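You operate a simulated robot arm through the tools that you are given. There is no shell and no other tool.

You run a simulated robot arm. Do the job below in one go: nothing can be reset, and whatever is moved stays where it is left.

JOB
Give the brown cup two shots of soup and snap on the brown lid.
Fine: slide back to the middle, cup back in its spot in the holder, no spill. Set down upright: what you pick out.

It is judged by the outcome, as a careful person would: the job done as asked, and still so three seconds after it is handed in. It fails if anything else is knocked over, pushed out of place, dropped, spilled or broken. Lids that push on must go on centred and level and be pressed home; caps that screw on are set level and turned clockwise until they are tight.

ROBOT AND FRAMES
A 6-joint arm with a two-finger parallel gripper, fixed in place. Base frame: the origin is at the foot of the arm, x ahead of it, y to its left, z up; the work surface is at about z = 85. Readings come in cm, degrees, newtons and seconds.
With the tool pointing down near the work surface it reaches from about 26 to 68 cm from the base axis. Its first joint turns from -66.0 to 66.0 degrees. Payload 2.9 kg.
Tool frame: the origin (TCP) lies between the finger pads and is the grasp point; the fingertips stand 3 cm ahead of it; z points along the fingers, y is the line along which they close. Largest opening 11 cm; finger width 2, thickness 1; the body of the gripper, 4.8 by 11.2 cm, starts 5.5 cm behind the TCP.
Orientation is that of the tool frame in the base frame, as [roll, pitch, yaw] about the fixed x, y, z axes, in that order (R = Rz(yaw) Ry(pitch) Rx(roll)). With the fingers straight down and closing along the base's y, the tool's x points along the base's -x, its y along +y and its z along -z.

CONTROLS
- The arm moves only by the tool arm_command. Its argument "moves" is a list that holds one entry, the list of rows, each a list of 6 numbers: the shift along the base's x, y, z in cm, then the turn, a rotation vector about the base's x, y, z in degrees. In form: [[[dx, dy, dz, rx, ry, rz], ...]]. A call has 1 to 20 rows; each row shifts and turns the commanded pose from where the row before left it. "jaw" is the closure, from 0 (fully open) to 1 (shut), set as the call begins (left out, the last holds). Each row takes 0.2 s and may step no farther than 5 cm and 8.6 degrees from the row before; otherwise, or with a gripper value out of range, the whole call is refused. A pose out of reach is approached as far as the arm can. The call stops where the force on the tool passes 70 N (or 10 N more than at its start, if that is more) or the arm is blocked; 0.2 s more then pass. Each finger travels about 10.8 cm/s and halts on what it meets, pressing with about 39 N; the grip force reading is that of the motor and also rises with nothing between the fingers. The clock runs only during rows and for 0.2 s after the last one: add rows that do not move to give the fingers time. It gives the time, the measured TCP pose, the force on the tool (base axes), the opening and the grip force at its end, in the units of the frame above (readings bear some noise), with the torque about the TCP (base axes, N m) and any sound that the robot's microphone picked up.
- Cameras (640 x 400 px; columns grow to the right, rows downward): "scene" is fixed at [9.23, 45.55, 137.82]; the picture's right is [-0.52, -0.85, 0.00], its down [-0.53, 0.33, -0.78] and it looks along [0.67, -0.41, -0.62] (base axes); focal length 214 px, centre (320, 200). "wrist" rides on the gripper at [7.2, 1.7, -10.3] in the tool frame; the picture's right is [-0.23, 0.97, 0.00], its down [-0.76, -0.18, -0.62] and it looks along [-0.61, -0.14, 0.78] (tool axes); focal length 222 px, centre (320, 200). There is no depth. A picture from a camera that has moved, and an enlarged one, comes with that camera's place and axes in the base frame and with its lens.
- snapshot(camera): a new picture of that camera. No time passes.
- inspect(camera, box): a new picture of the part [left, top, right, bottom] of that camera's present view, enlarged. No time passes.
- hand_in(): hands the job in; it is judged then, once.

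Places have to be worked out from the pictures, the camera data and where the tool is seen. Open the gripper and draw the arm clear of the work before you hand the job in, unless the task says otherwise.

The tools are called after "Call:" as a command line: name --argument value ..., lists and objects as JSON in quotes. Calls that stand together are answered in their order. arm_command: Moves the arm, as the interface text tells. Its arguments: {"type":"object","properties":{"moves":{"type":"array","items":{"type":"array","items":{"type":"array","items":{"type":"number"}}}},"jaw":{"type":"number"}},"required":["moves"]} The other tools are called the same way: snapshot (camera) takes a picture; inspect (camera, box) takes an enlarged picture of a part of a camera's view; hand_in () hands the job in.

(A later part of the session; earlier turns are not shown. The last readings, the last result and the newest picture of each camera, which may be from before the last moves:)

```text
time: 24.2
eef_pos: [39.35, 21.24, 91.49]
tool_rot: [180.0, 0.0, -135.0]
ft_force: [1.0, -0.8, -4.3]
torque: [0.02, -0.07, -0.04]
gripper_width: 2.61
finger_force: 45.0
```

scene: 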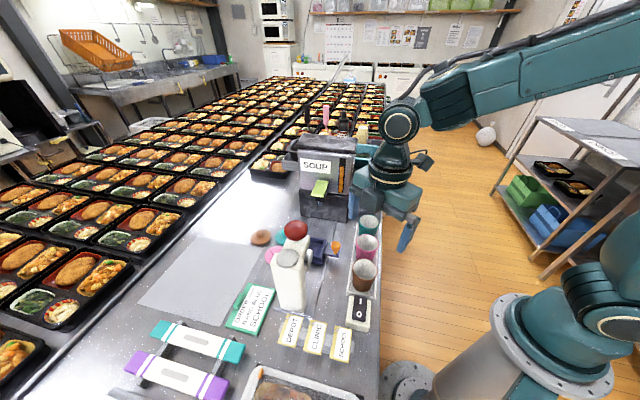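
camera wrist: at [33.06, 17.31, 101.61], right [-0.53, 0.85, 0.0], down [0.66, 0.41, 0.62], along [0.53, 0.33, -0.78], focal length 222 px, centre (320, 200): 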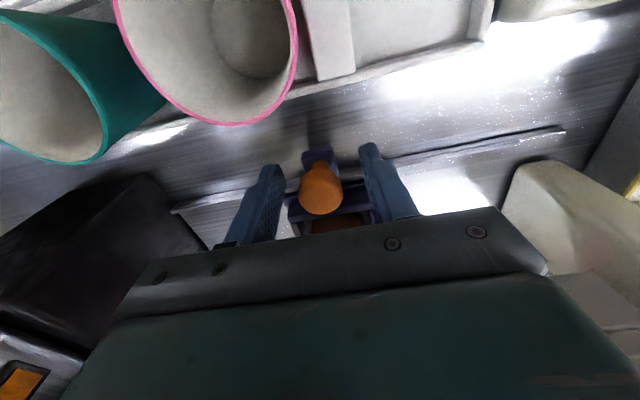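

The knob is gripped at 2.61 cm. I slide toward the dispenser along (0.707, -0.707), a short way first to check the forces.

Call:
arm_command --moves '[[[0.2, -0.2, 0, 0, 0, 0], [0.5, -0.5, 0, 0, 0, 0], [0.5, -0.5, 0, 0, 0, 0], [0.3, -0.3, 0, 0, 0, 0], [0, 0, 0, 0, 0, 0]]]'

Call:
inspect --camera "scene" --box '[270, 160, 400, 280]'

```text
time: 25.4
eef_pos: [40.85, 19.77, 91.33]
tool_rot: [179.9, -0.1, -135.0]
ft_force: [-0.9, -1.5, -2.5]
torque: [-0.17, 0.21, 0.08]
gripper_width: 2.59
finger_force: 45.2
```

```text
3.33 times, centred on (335, 220) of scene
camera zoom: at [9.23, 45.55, 137.82], right [-0.52, -0.85, 0.0], down [-0.53, 0.33, -0.78], along [0.67, -0.41, -0.62], focal length 715 px, centre (270, 133)
```

zoom: 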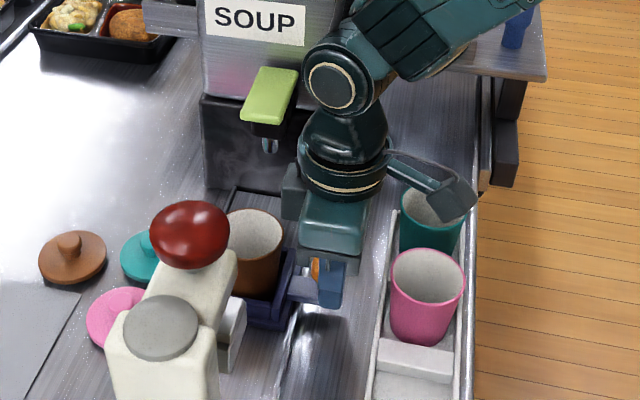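

The slide and cup follow smoothly. I continue toward the nozzle at the same gentle pace.

Call:
arm_command --moves '[[[0.3, -0.3, 0, 0, 0, 0], [0.6, -0.6, 0, 0, 0, 0], [0.7, -0.7, 0, 0, 0, 0], [0.7, -0.7, 0, 0, 0, 0], [0.7, -0.7, 0, 0, 0, 0], [0.6, -0.6, 0, 0, 0, 0], [0.4, -0.4, 0, 0, 0, 0], [0.2, -0.2, 0, 0, 0, 0], [0, 0, 0, 0, 0, 0]]]'

Call:
inspect --camera "scene" --box '[270, 160, 400, 280]'

Call:
snapshot --camera "wrist"

```text
time: 27.4
eef_pos: [45.08, 15.56, 91.34]
tool_rot: [180.0, -0.2, -134.9]
ft_force: [-2.1, -1.3, -29.7]
torque: [-0.19, 0.19, 0.06]
gripper_width: 2.6
finger_force: 44.9
```

```text
3.33 times, centred on (335, 220) of scene
camera zoom: at [9.27, 45.56, 137.81], right [-0.52, -0.85, 0.0], down [-0.53, 0.33, -0.78], along [0.67, -0.41, -0.62], focal length 715 px, centre (270, 133)
```

zoom: 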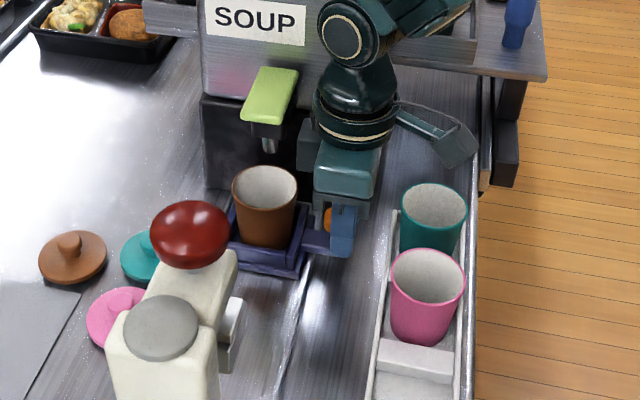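

```text
taken
camera wrist: at [38.8, 11.62, 101.66], right [-0.53, 0.85, 0.0], down [0.67, 0.41, 0.62], along [0.53, 0.33, -0.78], focal length 222 px, centre (320, 200)
```

wrist: 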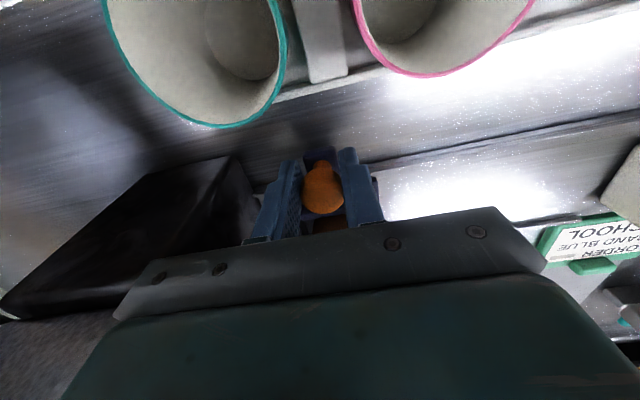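

The slide is tracking well, but a downward pull of 30 N has built up from gripping the knob tightly. I loosen the jaws to a loose straddle so nothing is strained.

Call:
arm_command --moves '[[[0, 0, 0, 0, 0, 0], [0, 0, 0, 0, 0, 0]]]' --jaw 0.7

Call:
inspect --camera "wrist" --box '[240, 120, 420, 250]'

```text
time: 28.0
eef_pos: [45.23, 15.6, 91.63]
tool_rot: [179.9, 0.2, -135.1]
ft_force: [-0.5, -0.6, 0.4]
torque: [0.01, 0.04, 0.0]
gripper_width: 3.29
finger_force: 0.1
```

```text
3.08 times, centred on (330, 185) of wrist
camera zoom: at [38.84, 11.65, 101.83], right [-0.53, 0.85, 0.0], down [0.66, 0.41, 0.62], along [0.53, 0.33, -0.78], focal length 684 px, centre (289, 246)
```

zoom: 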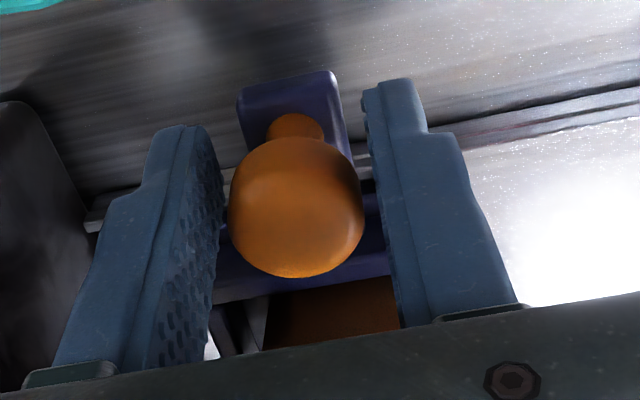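

The load is gone and the knob is free between the pads. I push on toward the nozzle with the trailing finger, in small steps, watching for the end stop.

Call:
arm_command --moves '[[[0.3, -0.3, -0.2, 0, 0, 0], [0.3, -0.3, 0, 0, 0, 0], [0.3, -0.3, 0, 0, 0, 0], [0.3, -0.3, 0, 0, 0, 0], [0.2, -0.2, 0, 0, 0, 0], [0, 0, 0, 0, 0, 0]]]'

Call:
inspect --camera "scene" --box '[280, 160, 380, 260]'

```text
time: 29.2
eef_pos: [45.84, 14.64, 91.13]
tool_rot: [179.3, -0.5, -134.2]
ft_force: [-12.7, 8.0, 5.7]
torque: [-0.67, -0.88, -0.32]
gripper_width: 3.28
finger_force: 0.1
stopped in row 6: the force on the tool passed its limit at 75 N (the readings are from after the stop); the commanded pose is now the measured one
```

```text
4.00 times, centred on (330, 210) of scene
camera zoom: at [9.2, 45.57, 137.82], right [-0.52, -0.85, 0.0], down [-0.53, 0.33, -0.78], along [0.67, -0.41, -0.62], focal length 858 px, centre (280, 160)
```

zoom: 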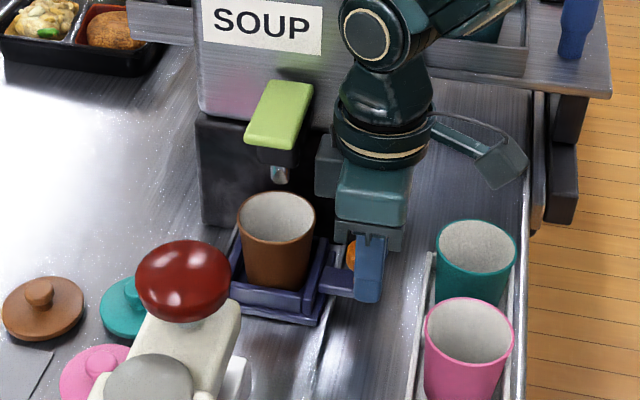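

The stop came from the gripper body touching the dispenser's front face (the torque puts contact about 7 cm above the TCP), not from the slide. I back off slightly and rise clear of the knob to look.

Call:
arm_command --moves '[[[-0.2, 0.2, 0, 0, 0, 0], [0, 0, 1, 0, 0, 0], [0, 0, 3, 0, 0, 0], [-0.7, 0.7, 3, 0, 0, 0], [-0.7, 0.7, 2, 0, 0, 0], [0, 0, 0, 0, 0, 0]]]'

Call:
snapshot --camera "wrist"

Call:
inspect --camera "scene" --box '[280, 160, 380, 260]'

```text
time: 30.6
eef_pos: [44.31, 16.3, 100.06]
tool_rot: [179.3, -0.4, -134.3]
ft_force: [-0.6, 0.5, 0.4]
torque: [-0.05, -0.01, 0.05]
gripper_width: 3.3
finger_force: 0.1
```

```text
taken
camera wrist: at [38.22, 12.28, 110.54], right [-0.54, 0.84, 0.01], down [0.67, 0.42, 0.62], along [0.52, 0.34, -0.79], focal length 222 px, centre (320, 200)
```

wrist: 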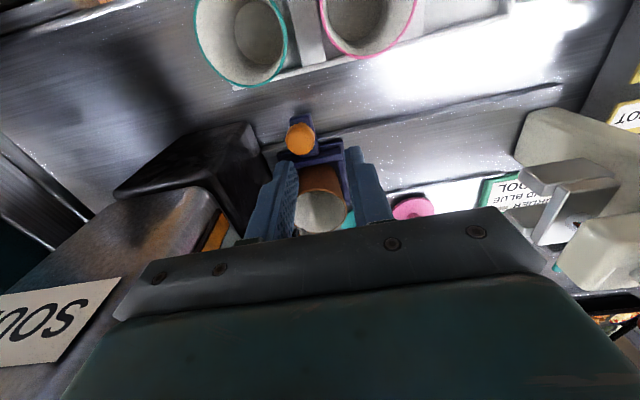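

```text
4.00 times, centred on (330, 210) of scene
camera zoom: at [9.23, 45.55, 137.82], right [-0.52, -0.85, 0.0], down [-0.53, 0.33, -0.78], along [0.67, -0.41, -0.62], focal length 858 px, centre (280, 160)
```

zoom: 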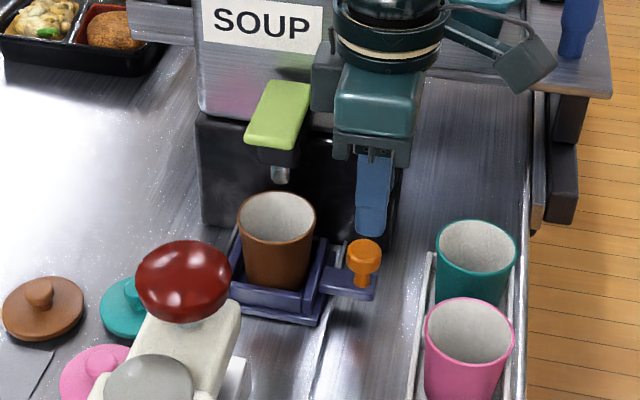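

The knob is now at about (46.2, 15.4), so the slide needs roughly 1.5 cm more. I level the tool, close the jaws into a single pusher, place it on the press side of the knob and lower it.

Call:
arm_command --moves '[[[-0.43, 0.85, 0, -0.21, -0.78, -0.7], [0, 0, 0, 0, 0, 0], [0, 0, -4, 0, 0, 0], [0, 0, -3, 0, 0, 0], [0, 0, -2, 0, 0, 0], [0, 0, 0, 0, 0, 0]]]' --jaw 1.0

Call:
inspect --camera "wrist" --box '[230, 100, 430, 250]'

Call:
inspect --camera "scene" --box '[280, 160, 380, 260]'

```text
time: 32.0
eef_pos: [43.89, 17.12, 91.08]
tool_rot: [-179.9, -0.1, -135.0]
ft_force: [-0.4, 0.1, 0.1]
torque: [0.0, 0.02, 0.02]
gripper_width: 0.0
finger_force: 37.5
```

```text
2.67 times, centred on (330, 175) of wrist
camera zoom: at [37.59, 13.24, 101.29], right [-0.53, 0.85, 0.0], down [0.66, 0.41, 0.62], along [0.53, 0.33, -0.78], focal length 592 px, centre (293, 267)
```

zoom: 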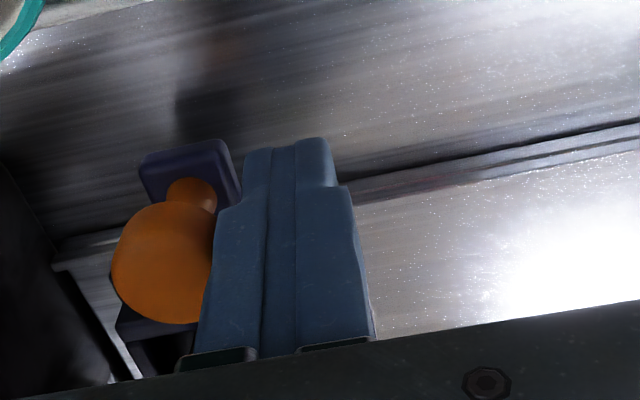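

```text
4.00 times, centred on (330, 210) of scene
camera zoom: at [9.23, 45.55, 137.82], right [-0.52, -0.85, 0.0], down [-0.53, 0.33, -0.78], along [0.67, -0.41, -0.62], focal length 858 px, centre (280, 160)
```

zoom: 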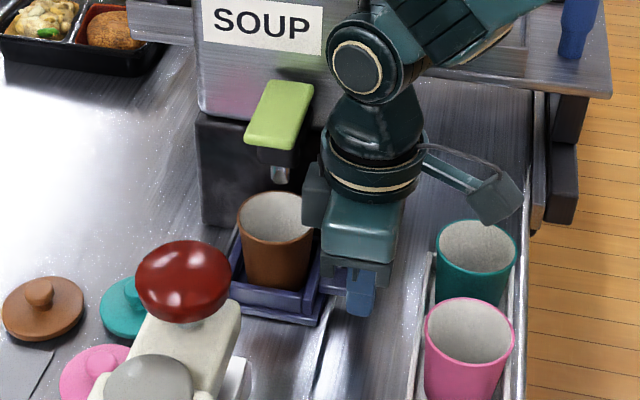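

The pusher stands just behind the knob. I push toward the dispenser in small steps to feel for the slide's own stop.

Call:
arm_command --moves '[[[0.35, -0.35, 0, 0, 0, 0], [0.3, -0.3, 0, 0, 0, 0], [0.25, -0.25, 0, 0, 0, 0], [0.2, -0.2, 0, 0, 0, 0], [0, 0, 0, 0, 0, 0]]]'

Call:
arm_command --moves '[[[0.15, -0.15, 0, 0, 0, 0], [0.15, -0.15, 0, 0, 0, 0], [0, 0, 0, 0, 0, 0]]]'

Call:
inspect --camera "scene" --box '[280, 160, 380, 260]'

```text
time: 33.2
eef_pos: [45.04, 15.97, 91.21]
tool_rot: [-179.9, 0.0, -135.1]
ft_force: [0.2, 0.1, 0.6]
torque: [0.04, -0.02, -0.03]
gripper_width: 0.0
finger_force: 37.6
```

```text
time: 34.0
eef_pos: [45.42, 15.79, 91.18]
tool_rot: [180.0, -0.1, -134.9]
ft_force: [-4.4, 3.7, 2.1]
torque: [0.0, -0.05, 0.04]
gripper_width: 0.0
finger_force: 37.7
```

```text
4.00 times, centred on (330, 210) of scene
camera zoom: at [9.21, 45.56, 137.82], right [-0.52, -0.85, 0.0], down [-0.53, 0.33, -0.78], along [0.67, -0.41, -0.62], focal length 858 px, centre (280, 160)
```

zoom: 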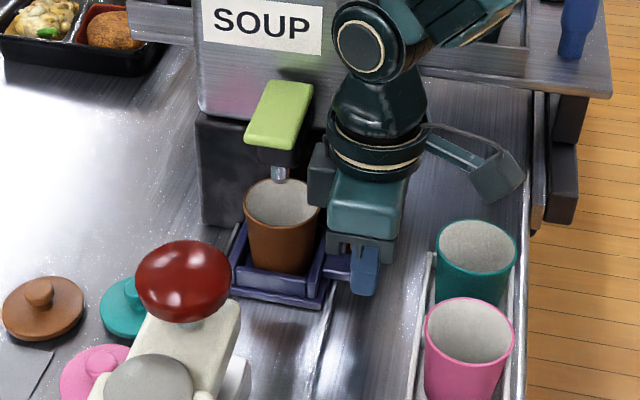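

The slide moved to about 10.45 cm from its middle, with 6 N resisting. I press another small step to see whether this is the stop.

Call:
arm_command --moves '[[[0.1, -0.1, 0, 0, 0, 0], [0, 0, 0, 0, 0, 0]]]'

Call:
inspect --camera "scene" --box '[300, 170, 350, 240]'

```text
time: 34.6
eef_pos: [45.39, 15.74, 91.22]
tool_rot: [180.0, 0.0, -134.9]
ft_force: [-12.5, 12.9, 5.8]
torque: [-0.02, -0.05, 0.03]
gripper_width: 0.0
finger_force: 37.7
```

```text
5.71 times, centred on (325, 205) of scene
camera zoom: at [9.19, 45.58, 137.82], right [-0.52, -0.85, 0.0], down [-0.53, 0.33, -0.78], along [0.67, -0.41, -0.62], focal length 1226 px, centre (291, 171)
```

zoom: 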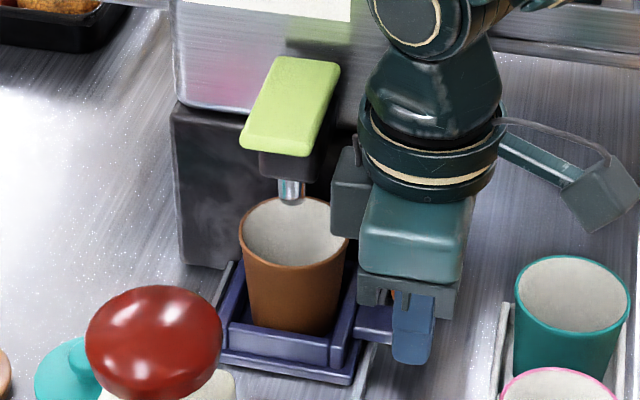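

The force rises to 18 N with no movement and the nozzle is over the cup, so the slide is at its stop. I back off, rise, and turn the tool so its narrow side faces the dispenser while moving above the green paddle's tip, near (50.2, 20.9, 102).

Call:
arm_command --moves '[[[-0.3, 0.3, 0, 0, 0, 0], [0, 0, 2, 0, 0, 0], [0, 0, 4, 0, 0, 0], [0, 0, 5, 0, 0, 0], [0, 0, 5, 0, 0, 0], [0, 0, 5, 0, 0, 0], [0, 0, 0, 0, 0, 0]]]'

Call:
arm_command --moves '[[[0, 0, 0, 0, 0, -8.2], [0, 0, 0, 0, 0, -8.2], [0, 0, 0, 0, 0, -8.2], [0, 0, 0, 0, 0, -8.2], [0.3, 0.3, 0, 0, 0, -8.2], [0.6, 0.6, 0, 0, 0, -8.2], [0.8, 0.8, 0, 0, 0, -8.2], [0.8, 0.8, 0, 0, 0, -8.2], [0.8, 0.8, 0, 0, 0, -8.2], [0.8, 0.8, 0, 0, 0, -8.2], [0.9, 0.75, 0, 0, 0, -8], [0, 0, 0, 0, 0, 0]]]'

Call:
snapshot --camera "wrist"

Call:
inspect --camera "scene" --box '[260, 120, 400, 260]'

```text
time: 36.2
eef_pos: [45.07, 15.87, 112.24]
tool_rot: [-179.9, -0.2, -135.1]
ft_force: [0.0, -0.6, -0.4]
torque: [-0.02, 0.04, -0.04]
gripper_width: 0.0
finger_force: 38.4
```

```text
time: 38.9
eef_pos: [50.06, 20.74, 112.1]
tool_rot: [-179.9, 0.0, 134.8]
ft_force: [0.4, -0.4, 0.1]
torque: [-0.01, 0.0, -0.01]
gripper_width: 0.01
finger_force: 37.9
```

```text
taken
camera wrist: at [46.28, 27.13, 122.46], right [0.85, 0.53, 0.0], down [0.41, -0.66, 0.62], along [0.33, -0.53, -0.78], focal length 222 px, centre (320, 200)
```

wrist: 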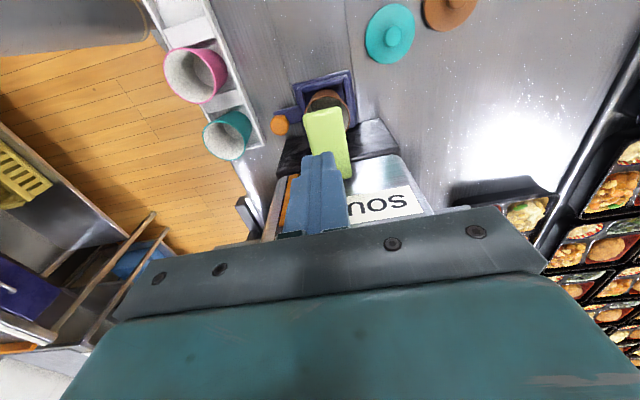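

```text
2.86 times, centred on (330, 190) of scene
camera zoom: at [9.23, 45.55, 137.82], right [-0.52, -0.85, 0.0], down [-0.53, 0.33, -0.78], along [0.67, -0.41, -0.62], focal length 613 px, centre (291, 229)
```

zoom: 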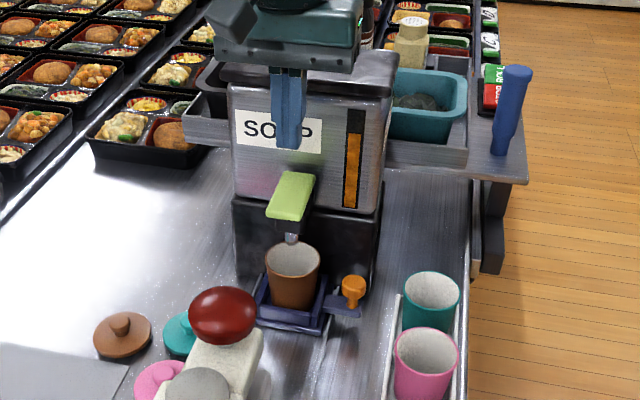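

I zoom on the paddle and finger to align them.

Call:
inspect --camera "wrist" --box '[260, 60, 400, 190]'

```text
3.08 times, centred on (330, 125) of wrist
camera zoom: at [46.28, 27.13, 122.46], right [0.85, 0.53, 0.0], down [0.41, -0.66, 0.62], along [0.33, -0.53, -0.78], focal length 684 px, centre (289, 431)
```

zoom: 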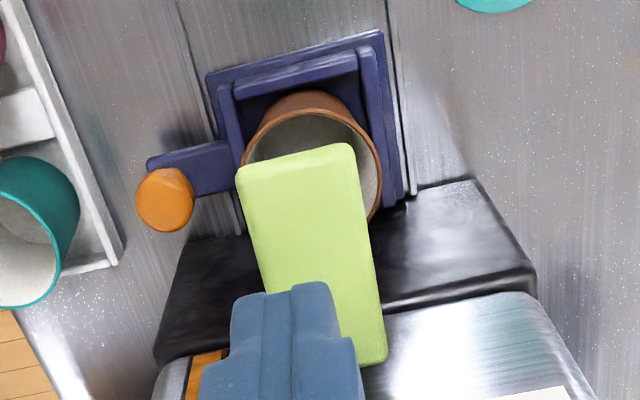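

The paddle's centre line is about 0.5 cm further forward. I shift onto it and come down to just above its surface.

Call:
arm_command --moves '[[[0.39, 0.39, 0, 0, 0, 0], [0, 0, -3, 0, 0, 0], [0, 0, -2, 0, 0, 0], [0, 0, -1, 0, 0, 0], [0, 0, 0, 0, 0, 0]]]'

Call:
inspect --camera "wrist" --box '[260, 60, 400, 190]'

Call:
inspect --camera "scene" --box '[290, 150, 360, 240]'

```text
time: 40.0
eef_pos: [50.66, 21.11, 106.27]
tool_rot: [-179.8, 0.0, 135.1]
ft_force: [0.7, 0.0, 0.5]
torque: [0.04, -0.01, -0.03]
gripper_width: 0.0
finger_force: 37.7
```

```text
3.08 times, centred on (330, 125) of wrist
camera zoom: at [46.78, 27.53, 116.61], right [0.85, 0.53, 0.0], down [0.41, -0.66, 0.62], along [0.33, -0.53, -0.78], focal length 684 px, centre (289, 431)
```

zoom: 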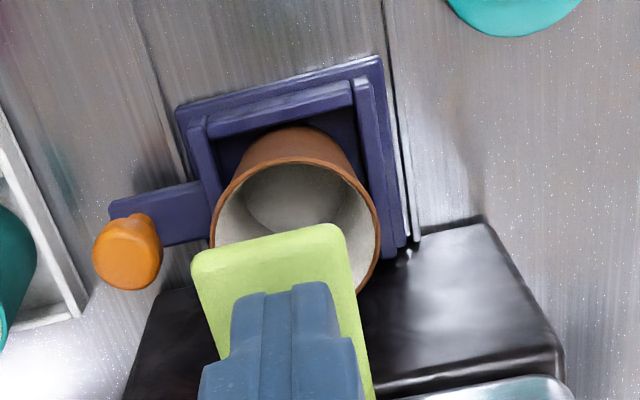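

```text
4.44 times, centred on (325, 195) of scene
camera zoom: at [9.23, 45.55, 137.82], right [-0.52, -0.85, 0.0], down [-0.53, 0.33, -0.78], along [0.67, -0.41, -0.62], focal length 953 px, centre (298, 222)
```

zoom: 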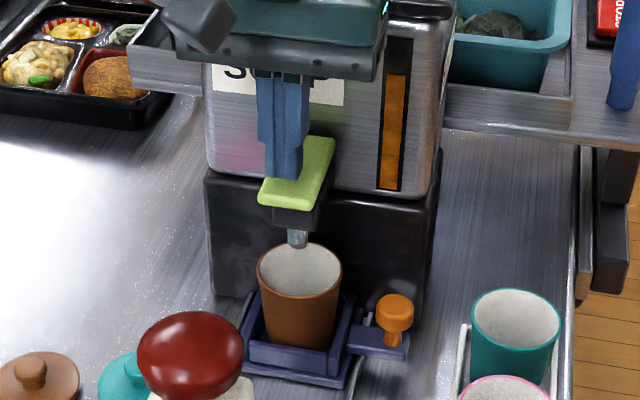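

The fingertips are over the front half of the paddle. I step down to find contact.

Call:
arm_command --moves '[[[0, 0, -0.4, 0, 0, 0], [0, 0, -0.4, 0, 0, 0], [0, 0, 0, 0, 0, 0]]]'

Call:
arm_command --moves '[[[0, 0, -0.3, 0, 0, 0], [0, 0, -0.2, 0, 0, 0], [0, 0, 0, 0, 0, 0]]]'

```text
time: 40.9
eef_pos: [50.7, 21.23, 105.48]
tool_rot: [-179.9, 0.0, 135.0]
ft_force: [-0.1, 0.7, 1.3]
torque: [0.04, -0.01, 0.0]
gripper_width: 0.0
finger_force: 37.8
```

```text
time: 41.6
eef_pos: [50.69, 21.07, 104.92]
tool_rot: [-179.9, 0.0, 134.9]
ft_force: [-0.5, 1.3, 2.0]
torque: [-0.03, 0.02, 0.01]
gripper_width: 0.01
finger_force: 37.6
```

The force is only 2 N so far. I check visually whether contact has begun.

Call:
inspect --camera "wrist" --box '[260, 60, 400, 190]'

Call:
inspect --camera "scene" --box '[290, 150, 360, 240]'

```text
3.08 times, centred on (330, 125) of wrist
camera zoom: at [46.69, 27.41, 115.19], right [0.85, 0.53, 0.0], down [0.41, -0.66, 0.62], along [0.33, -0.53, -0.78], focal length 684 px, centre (289, 431)
```

zoom: 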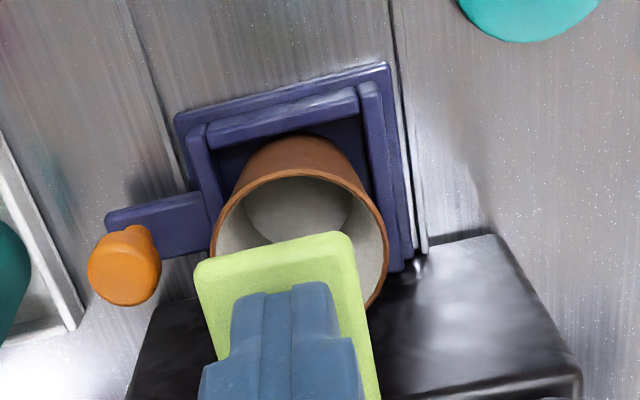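

```text
4.44 times, centred on (325, 195) of scene
camera zoom: at [9.23, 45.55, 137.82], right [-0.52, -0.85, 0.0], down [-0.53, 0.33, -0.78], along [0.67, -0.41, -0.62], focal length 953 px, centre (298, 222)
```

zoom: 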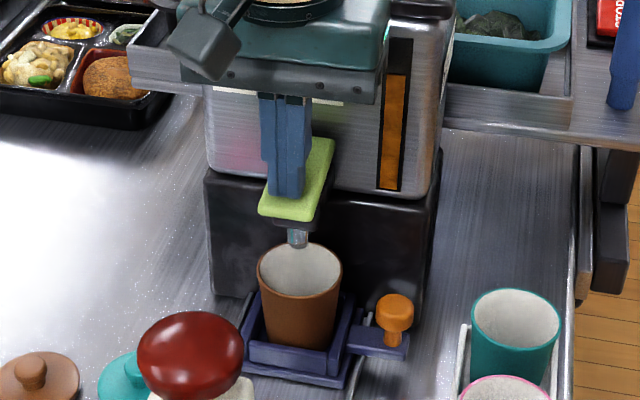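

The paddle is already dipping against a light spring. I press further in small steps.

Call:
arm_command --moves '[[[0, 0, -0.3, 0, 0, 0], [0, 0, -0.2, 0, 0, 0]]]'

```text
time: 42.2
eef_pos: [50.62, 21.11, 104.49]
tool_rot: [179.9, 0.1, 134.9]
ft_force: [-3.8, -3.4, 13.0]
torque: [-0.23, 0.0, 0.04]
gripper_width: 0.0
finger_force: 37.1
```

The force jumped to 13 N, which may be the bottom of travel. I look for soup.

Call:
inspect --camera "scene" --box '[290, 150, 360, 240]'

Call:
inspect --camera "wrist" --box '[260, 60, 400, 190]'

```text
4.44 times, centred on (325, 195) of scene
camera zoom: at [9.2, 45.53, 137.83], right [-0.52, -0.85, 0.0], down [-0.53, 0.33, -0.78], along [0.67, -0.41, -0.62], focal length 953 px, centre (298, 222)
```

zoom: 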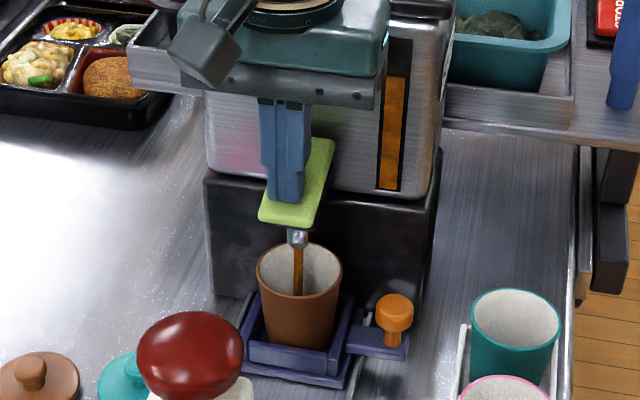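

```text
3.08 times, centred on (330, 125) of wrist
camera zoom: at [46.68, 27.41, 114.84], right [0.85, 0.53, 0.0], down [0.41, -0.66, 0.62], along [0.33, -0.53, -0.78], focal length 684 px, centre (289, 431)
```

zoom: 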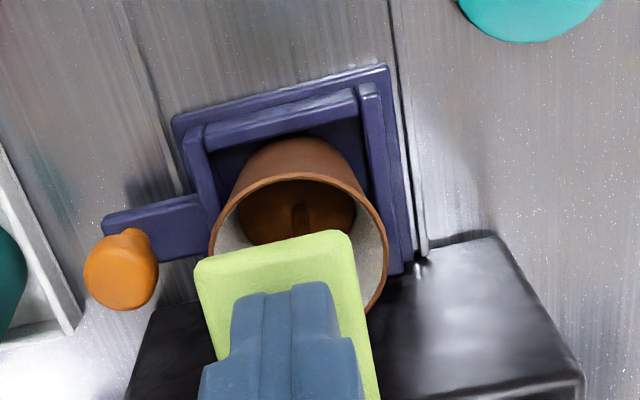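

Soup is flowing into the cup. I release the paddle fully now, as a normal single press, and check the level.

Call:
arm_command --moves '[[[0, 0, 0.8, 0, 0, 0], [0, 0, 1.2, 0, 0, 0]]]'

Call:
inspect --camera "scene" --box '[290, 150, 360, 240]'

Call:
inspect --camera "wrist" --box '[260, 60, 400, 190]'

```text
time: 42.9
eef_pos: [50.45, 21.07, 106.39]
tool_rot: [-179.9, 0.1, 135.0]
ft_force: [0.0, -0.1, -0.4]
torque: [0.05, 0.01, -0.03]
gripper_width: 0.0
finger_force: 37.5
```

```text
4.44 times, centred on (325, 195) of scene
camera zoom: at [9.23, 45.55, 137.82], right [-0.52, -0.85, 0.0], down [-0.53, 0.33, -0.78], along [0.67, -0.41, -0.62], focal length 953 px, centre (298, 222)
```

zoom: 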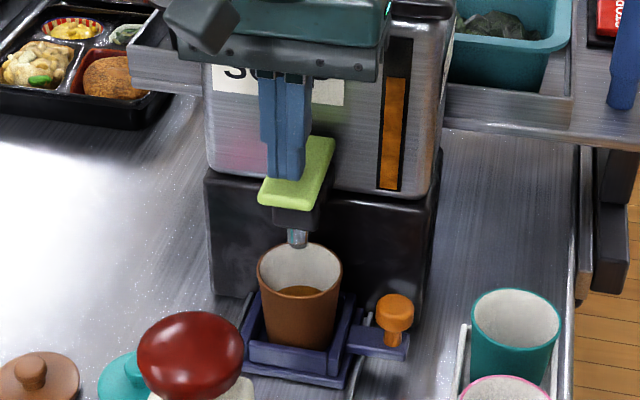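

```text
3.08 times, centred on (330, 125) of wrist
camera zoom: at [46.59, 27.49, 116.66], right [0.85, 0.53, 0.0], down [0.41, -0.66, 0.62], along [0.33, -0.53, -0.78], focal length 684 px, centre (289, 431)
```

zoom: 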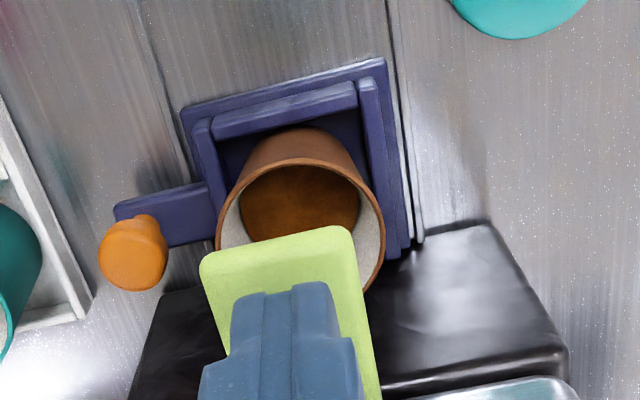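

One shot is in and the flow has stopped. I wait a moment to be sure the level is steady.

Call:
arm_command --moves '[[[0, 0, 0, 0, 0, 0], [0, 0, 0, 0, 0, 0], [0, 0, 0, 0, 0, 0]]]'

Call:
inspect --camera "wrist" --box '[260, 60, 400, 190]'

Call:
inspect --camera "scene" --box '[310, 140, 350, 240]'

```text
time: 43.6
eef_pos: [50.51, 21.19, 106.38]
tool_rot: [-179.9, 0.0, 134.9]
ft_force: [0.4, 0.2, 0.0]
torque: [0.01, -0.01, -0.03]
gripper_width: 0.01
finger_force: 38.2
```

```text
3.08 times, centred on (330, 125) of wrist
camera zoom: at [46.59, 27.48, 116.69], right [0.85, 0.53, 0.0], down [0.41, -0.66, 0.62], along [0.33, -0.53, -0.78], focal length 684 px, centre (289, 431)
```

zoom: 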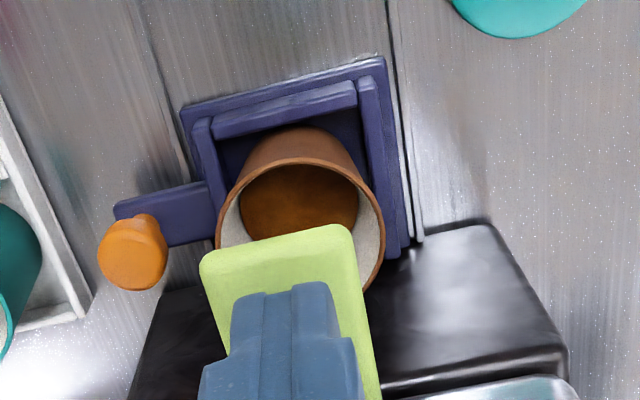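

```text
4.00 times, centred on (330, 190) of scene
camera zoom: at [9.23, 45.55, 137.82], right [-0.52, -0.85, 0.0], down [-0.53, 0.33, -0.78], along [0.67, -0.41, -0.62], focal length 858 px, centre (280, 240)
```

zoom: 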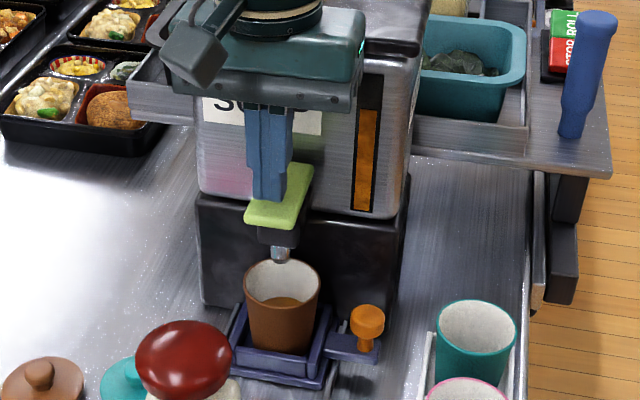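

The level is steady after one full press and release. I give the second, identical press.

Call:
arm_command --moves '[[[0, 0, -0.8, 0, 0, 0], [0, 0, -0.6, 0, 0, 0], [0, 0, -0.5, 0, 0, 0]]]'

Call:
inspect --camera "scene" --box '[290, 150, 360, 240]'

Call:
inspect --camera "wrist" --box '[260, 60, 400, 190]'

```text
time: 44.5
eef_pos: [50.62, 21.12, 104.61]
tool_rot: [179.9, 0.0, 134.9]
ft_force: [-1.2, 1.6, 5.8]
torque: [-0.01, 0.0, 0.0]
gripper_width: 0.0
finger_force: 37.7
```

```text
4.44 times, centred on (325, 195) of scene
camera zoom: at [9.22, 45.55, 137.82], right [-0.52, -0.85, 0.0], down [-0.53, 0.33, -0.78], along [0.67, -0.41, -0.62], focal length 953 px, centre (298, 222)
```

zoom: 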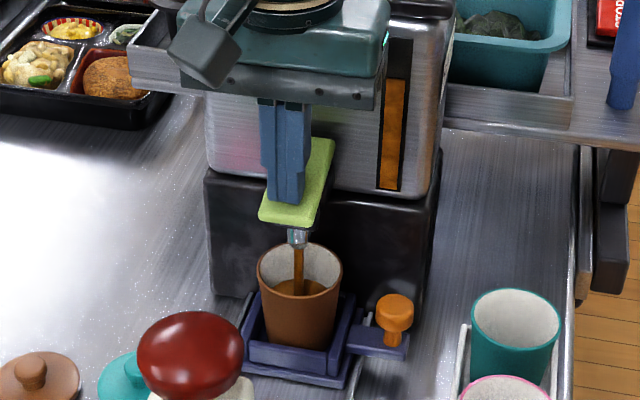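

```text
3.08 times, centred on (330, 125) of wrist
camera zoom: at [46.63, 27.47, 114.84], right [0.85, 0.53, 0.0], down [0.41, -0.66, 0.62], along [0.33, -0.53, -0.78], focal length 684 px, centre (289, 431)
```

zoom: 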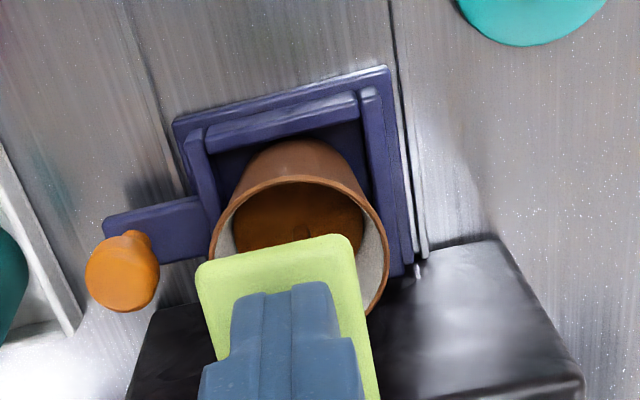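

Soup is flowing again. I release with the same motion.

Call:
arm_command --moves '[[[0, 0, 0.8, 0, 0, 0], [0, 0, 1.2, 0, 0, 0]]]'

Call:
inspect --camera "scene" --box '[290, 150, 360, 240]'

Call:
inspect --camera "wrist" --box '[260, 60, 400, 190]'

```text
time: 45.0
eef_pos: [50.53, 21.05, 106.46]
tool_rot: [-179.9, 0.0, 134.9]
ft_force: [-0.3, 0.0, -0.4]
torque: [-0.01, 0.0, -0.03]
gripper_width: 0.0
finger_force: 38.1
```

```text
4.44 times, centred on (325, 195) of scene
camera zoom: at [9.23, 45.55, 137.82], right [-0.52, -0.85, 0.0], down [-0.53, 0.33, -0.78], along [0.67, -0.41, -0.62], focal length 953 px, centre (298, 222)
```

zoom: 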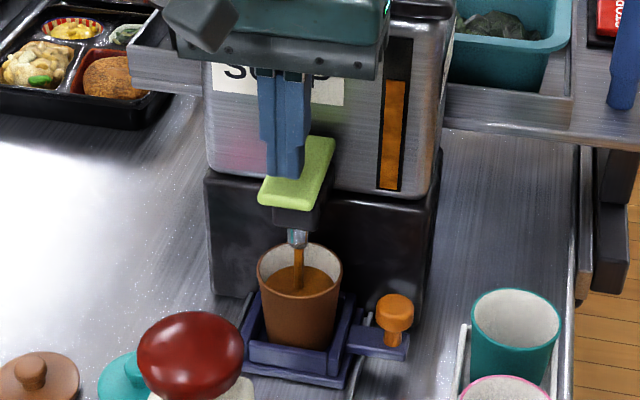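

```text
3.08 times, centred on (330, 125) of wrist
camera zoom: at [46.62, 27.52, 116.77], right [0.85, 0.53, 0.0], down [0.41, -0.66, 0.62], along [0.33, -0.53, -0.78], focal length 684 px, centre (289, 431)
```

zoom: 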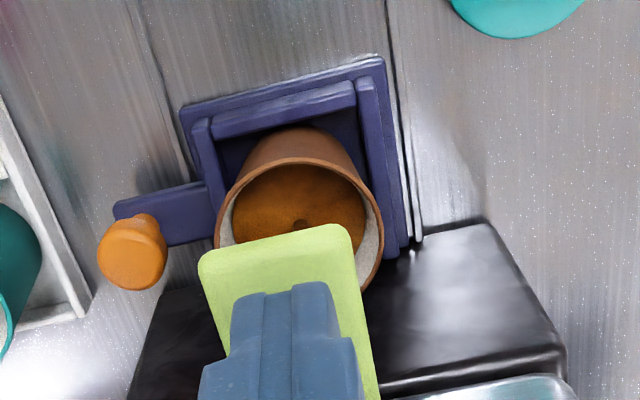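

The stream continues briefly after release, so each press gives a fixed dose. I wait for it to finish.

Call:
arm_command --moves '[[[0, 0, 2, 0, 0, 0], [0, 0, 2, 0, 0, 0], [0, 0, 1.5, 0, 0, 0], [0, 0, 0, 0, 0, 0], [0, 0, 0, 0, 0, 0], [0, 0, 0, 0, 0, 0]]]'

Call:
inspect --camera "scene" --box '[290, 150, 360, 240]'

Call:
inspect --camera "wrist" --box '[260, 60, 400, 190]'

```text
time: 46.5
eef_pos: [50.44, 21.24, 112.07]
tool_rot: [-179.9, 0.0, 134.8]
ft_force: [0.0, -0.1, 0.1]
torque: [0.0, -0.02, 0.01]
gripper_width: 0.0
finger_force: 38.0
```

```text
4.44 times, centred on (325, 195) of scene
camera zoom: at [9.23, 45.55, 137.82], right [-0.52, -0.85, 0.0], down [-0.53, 0.33, -0.78], along [0.67, -0.41, -0.62], focal length 953 px, centre (298, 222)
```

zoom: 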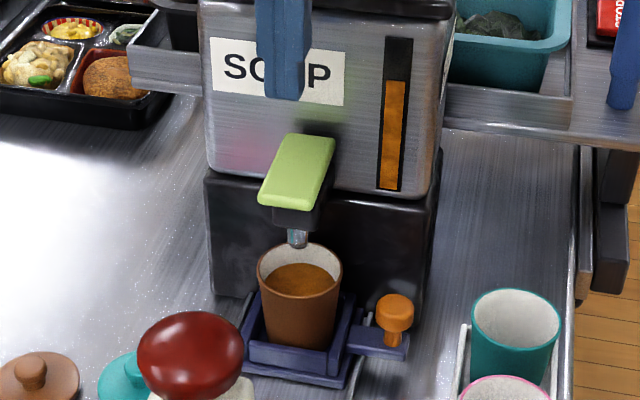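

```text
3.08 times, centred on (330, 125) of wrist
camera zoom: at [46.62, 27.53, 122.31], right [0.85, 0.53, 0.0], down [0.41, -0.66, 0.62], along [0.33, -0.53, -0.78], focal length 684 px, centre (289, 431)
```

zoom: 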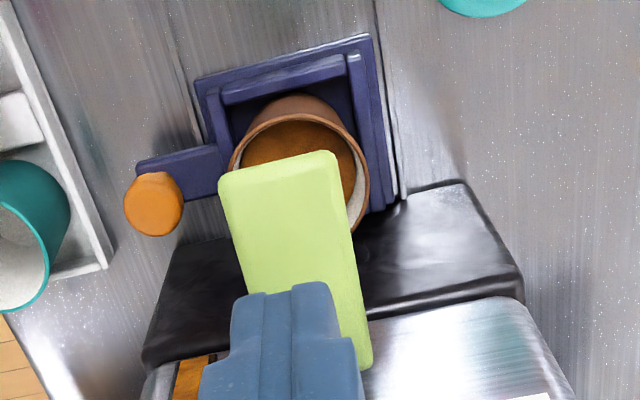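

Two shots are in, the flow has stopped, and the cup is about two-thirds full with no drips. I move back beside the knob, rotate so the jaws open along the rail, and open them fully so the far finger can hook behind the knob with the body clear of the dispenser.

Call:
arm_command --moves '[[[-2, -1.5, 0, 0, 0, 0], [-2, -1.5, 0, 0, 0, 0], [-2.05, -1.55, 0, 0, 0, 0], [0, 0, 0, 0, 0, 8.2], [0, 0, 0, 0, 0, 8.2], [0, 0, 0, 0, 0, 8.2], [0, 0, 0, 0, 0, 8.2], [0, 0, 0, 0, 0, 8.2], [0, 0, 0, 0, 0, 8.2], [0, 0, 0, 0, 0, 8.2], [0, 0, 0, 0, 0, 8.2], [0, 0, 0, 0, 0, 8.2], [0, 0, 0, 0, 0, 8.2], [0, 0, 0, 0, 0, 8.2], [0, 0, -4, 0, 0, 0], [0, 0, -4, 0, 0, 0], [0, 0, 0, 0, 0, 0]]]' --jaw 0.0

Call:
snapshot --camera "wrist"

Call:
inspect --camera "scene" --box '[270, 140, 390, 260]'

```text
time: 50.0
eef_pos: [44.5, 16.54, 104.15]
tool_rot: [-179.9, 0.0, -134.8]
ft_force: [-0.4, 0.1, -0.2]
torque: [0.01, -0.02, -0.01]
gripper_width: 10.99
finger_force: 0.0
```

```text
taken
camera wrist: at [38.16, 12.62, 114.4], right [-0.53, 0.85, 0.0], down [0.66, 0.42, 0.62], along [0.53, 0.33, -0.78], focal length 222 px, centre (320, 200)
```

wrist: 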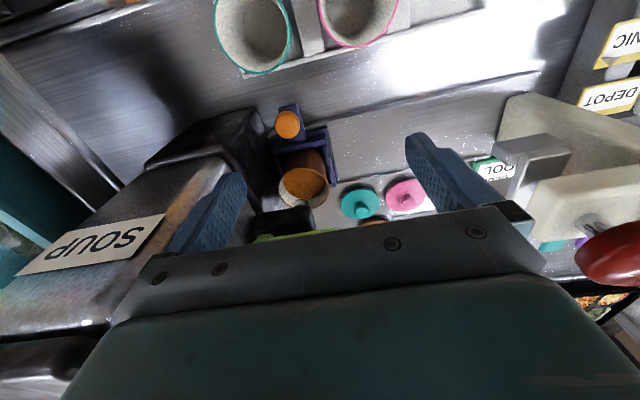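

```text
3.33 times, centred on (330, 200) of scene
camera zoom: at [9.23, 45.55, 137.82], right [-0.52, -0.85, 0.0], down [-0.53, 0.33, -0.78], along [0.67, -0.41, -0.62], focal length 715 px, centre (287, 200)
```

zoom: 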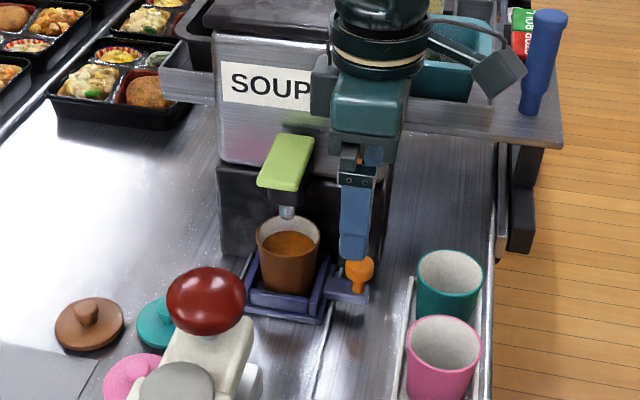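

The far finger will pass about 0.4 cm behind the knob and 1.4 cm in front of the dispenser. I lower to knob height.

Call:
arm_command --moves '[[[0, 0, -4, 0, 0, 0], [0, 0, -4, 0, 0, 0], [0, 0, -3, 0, 0, 0], [0, 0, -1.9, 0, 0, 0], [0, 0, 0, 0, 0, 0]]]'

Call:
snapshot --camera "wrist"

Call:
inspect --camera "scene" --box '[270, 160, 390, 260]'

```text
time: 51.2
eef_pos: [44.56, 16.47, 91.17]
tool_rot: [-179.9, -0.1, -134.9]
ft_force: [-0.3, 0.0, 0.0]
torque: [-0.02, 0.05, 0.0]
gripper_width: 11.0
finger_force: 0.0
```

```text
taken
camera wrist: at [38.24, 12.5, 101.38], right [-0.53, 0.85, 0.0], down [0.66, 0.42, 0.62], along [0.53, 0.33, -0.78], focal length 222 px, centre (320, 200)
```

wrist: 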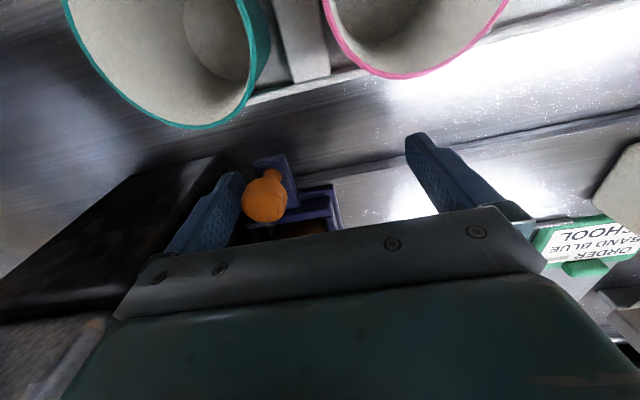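

```text
4.00 times, centred on (330, 210) of scene
camera zoom: at [9.23, 45.55, 137.82], right [-0.52, -0.85, 0.0], down [-0.53, 0.33, -0.78], along [0.67, -0.41, -0.62], focal length 858 px, centre (280, 160)
```

zoom: 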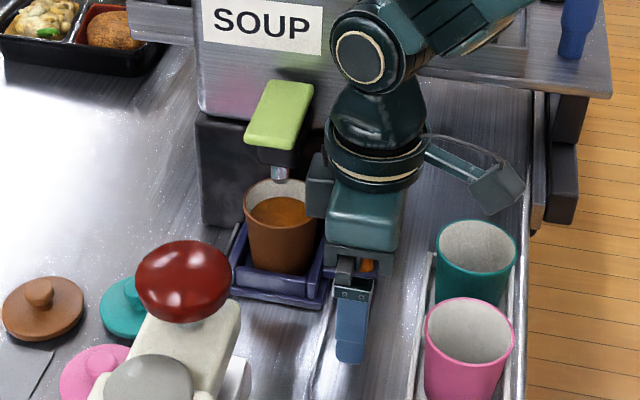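

Everything is clear. I draw the slide gently back toward the middle with slow ramps so the soup doesn't slosh.

Call:
arm_command --moves '[[[-0.1, 0.1, 0, 0, 0, 0], [-0.12, 0.12, 0, 0, 0, 0], [-0.12, 0.12, 0, 0, 0, 0], [-0.15, 0.15, 0, 0, 0, 0], [-0.2, 0.2, 0, 0, 0, 0], [-0.25, 0.25, 0, 0, 0, 0], [-0.3, 0.3, 0, 0, 0, 0], [-0.35, 0.35, 0, 0, 0, 0], [-0.35, 0.35, 0, 0, 0, 0], [-0.35, 0.35, 0, 0, 0, 0], [-0.35, 0.35, 0, 0, 0, 0], [-0.35, 0.35, 0, 0, 0, 0], [-0.3, 0.3, 0, 0, 0, 0], [-0.25, 0.25, 0, 0, 0, 0], [-0.15, 0.15, 0, 0, 0, 0], [-0.1, 0.1, 0, 0, 0, 0], [0, 0, 0, 0, 0, 0]]]'

Call:
inspect --camera "scene" --box '[270, 160, 390, 260]'

Call:
snapshot --camera "wrist"

```text
time: 54.9
eef_pos: [40.69, 20.32, 91.13]
tool_rot: [-179.9, 0.0, -135.0]
ft_force: [-0.3, -1.3, -0.1]
torque: [0.02, 0.04, -0.02]
gripper_width: 11.0
finger_force: 0.1
```

```text
4.00 times, centred on (330, 210) of scene
camera zoom: at [9.23, 45.55, 137.82], right [-0.52, -0.85, 0.0], down [-0.53, 0.33, -0.78], along [0.67, -0.41, -0.62], focal length 858 px, centre (280, 160)
```

zoom: 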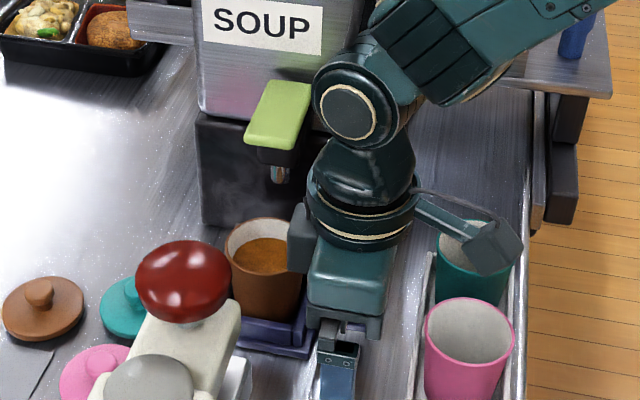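

```text
taken
camera wrist: at [34.35, 16.41, 101.38], right [-0.53, 0.85, 0.0], down [0.66, 0.42, 0.62], along [0.53, 0.33, -0.78], focal length 222 px, centre (320, 200)
```

wrist: 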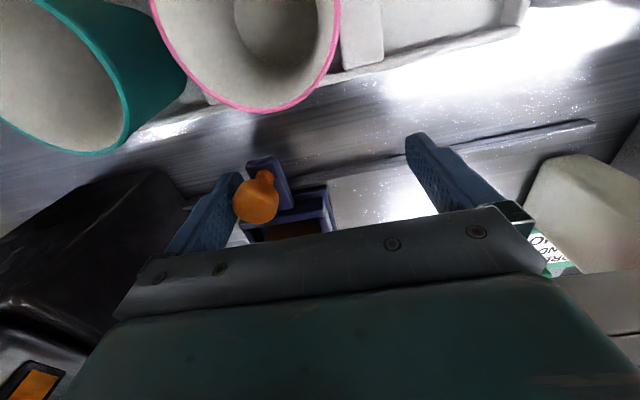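

The slide follows well and the soup is calm. I bring it the remaining 5.6 cm to the middle.

Call:
arm_command --moves '[[[-0.1, 0.1, 0, 0, 0, 0], [-0.12, 0.12, 0, 0, 0, 0], [-0.15, 0.15, 0, 0, 0, 0], [-0.2, 0.2, 0, 0, 0, 0], [-0.25, 0.25, 0, 0, 0, 0], [-0.3, 0.3, 0, 0, 0, 0], [-0.35, 0.35, 0, 0, 0, 0], [-0.35, 0.35, 0, 0, 0, 0], [-0.35, 0.35, 0, 0, 0, 0], [-0.35, 0.35, 0, 0, 0, 0], [-0.35, 0.35, 0, 0, 0, 0], [-0.3, 0.3, 0, 0, 0, 0], [-0.25, 0.25, 0, 0, 0, 0], [-0.2, 0.2, 0, 0, 0, 0], [-0.15, 0.15, 0, 0, 0, 0], [-0.1, 0.1, 0, 0, 0, 0], [-0.05, 0.05, 0, 0, 0, 0], [0, 0, 0, 0, 0, 0]]]'

Call:
snapshot --camera "wrist"

Call:
inspect --camera "scene" --box '[270, 180, 390, 280]'

```text
time: 58.6
eef_pos: [36.77, 24.3, 91.13]
tool_rot: [-179.9, 0.0, -134.9]
ft_force: [0.4, -0.6, -0.6]
torque: [0.01, -0.01, 0.03]
gripper_width: 11.01
finger_force: 0.1
```

```text
taken
camera wrist: at [30.41, 20.37, 101.34], right [-0.53, 0.85, 0.0], down [0.66, 0.42, 0.62], along [0.53, 0.33, -0.78], focal length 222 px, centre (320, 200)
```

wrist: 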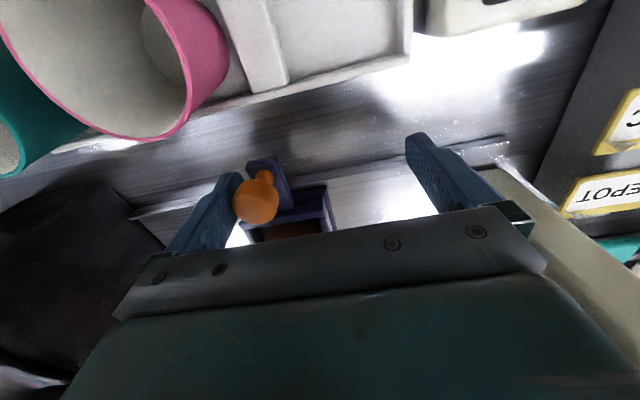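

```text
4.00 times, centred on (330, 230) of scene
camera zoom: at [9.23, 45.55, 137.82], right [-0.52, -0.85, 0.0], down [-0.53, 0.33, -0.78], along [0.67, -0.41, -0.62], focal length 858 px, centre (280, 80)
```

zoom: 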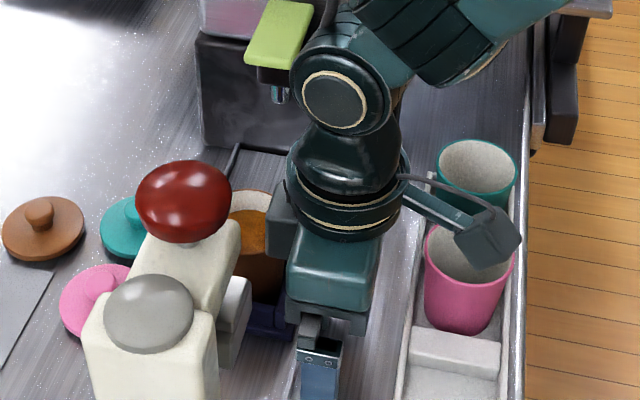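

The slide is back at the middle with its knob near lat -1.7, as it started. I ease the finger off the knob and rise straight up.

Call:
arm_command --moves '[[[0.2, -0.2, 0, 0, 0, 0], [0, 0, 3, 0, 0, 0], [0, 0, 5, 0, 0, 0], [0, 0, 5, 0, 0, 0], [0, 0, 5, 0, 0, 0], [0, 0, 5, 0, 0, 0], [0, 0, 2, 0, 0, 0], [0, 0, 0, 0, 0, 0]]]'

Call:
snapshot --camera "wrist"

Call:
inspect --camera "scene" --box '[240, 180, 400, 290]'

```text
time: 60.5
eef_pos: [37.03, 24.16, 116.18]
tool_rot: [-180.0, -0.1, -134.9]
ft_force: [-0.3, -0.8, -0.2]
torque: [-0.02, 0.01, 0.01]
gripper_width: 10.98
finger_force: 0.1
```

```text
taken
camera wrist: at [30.67, 20.24, 126.49], right [-0.53, 0.85, 0.0], down [0.66, 0.42, 0.62], along [0.53, 0.33, -0.78], focal length 222 px, centre (320, 200)
```

wrist: 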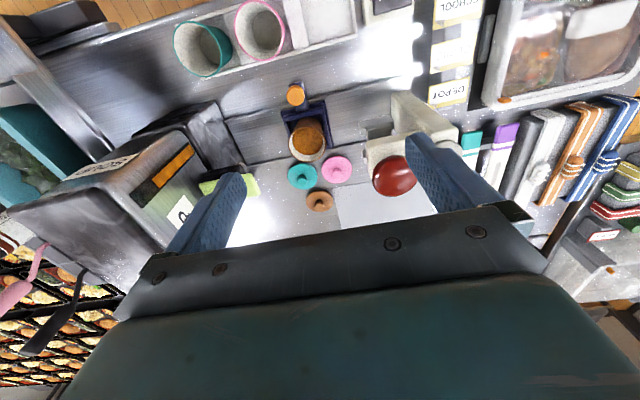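

```text
3.64 times, centred on (320, 235) of scene
camera zoom: at [9.23, 45.55, 137.82], right [-0.52, -0.85, 0.0], down [-0.53, 0.33, -0.78], along [0.67, -0.41, -0.62], focal length 780 px, centre (320, 73)
```

zoom: 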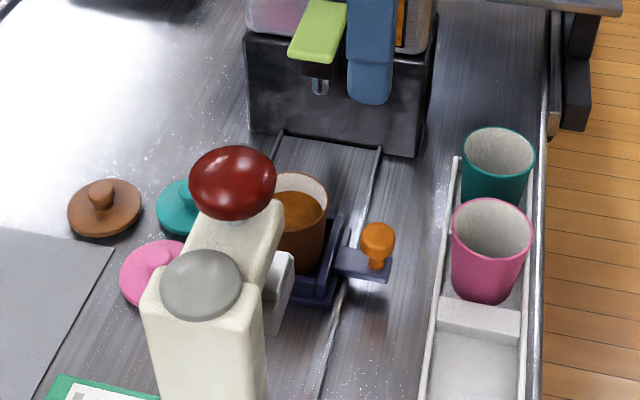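

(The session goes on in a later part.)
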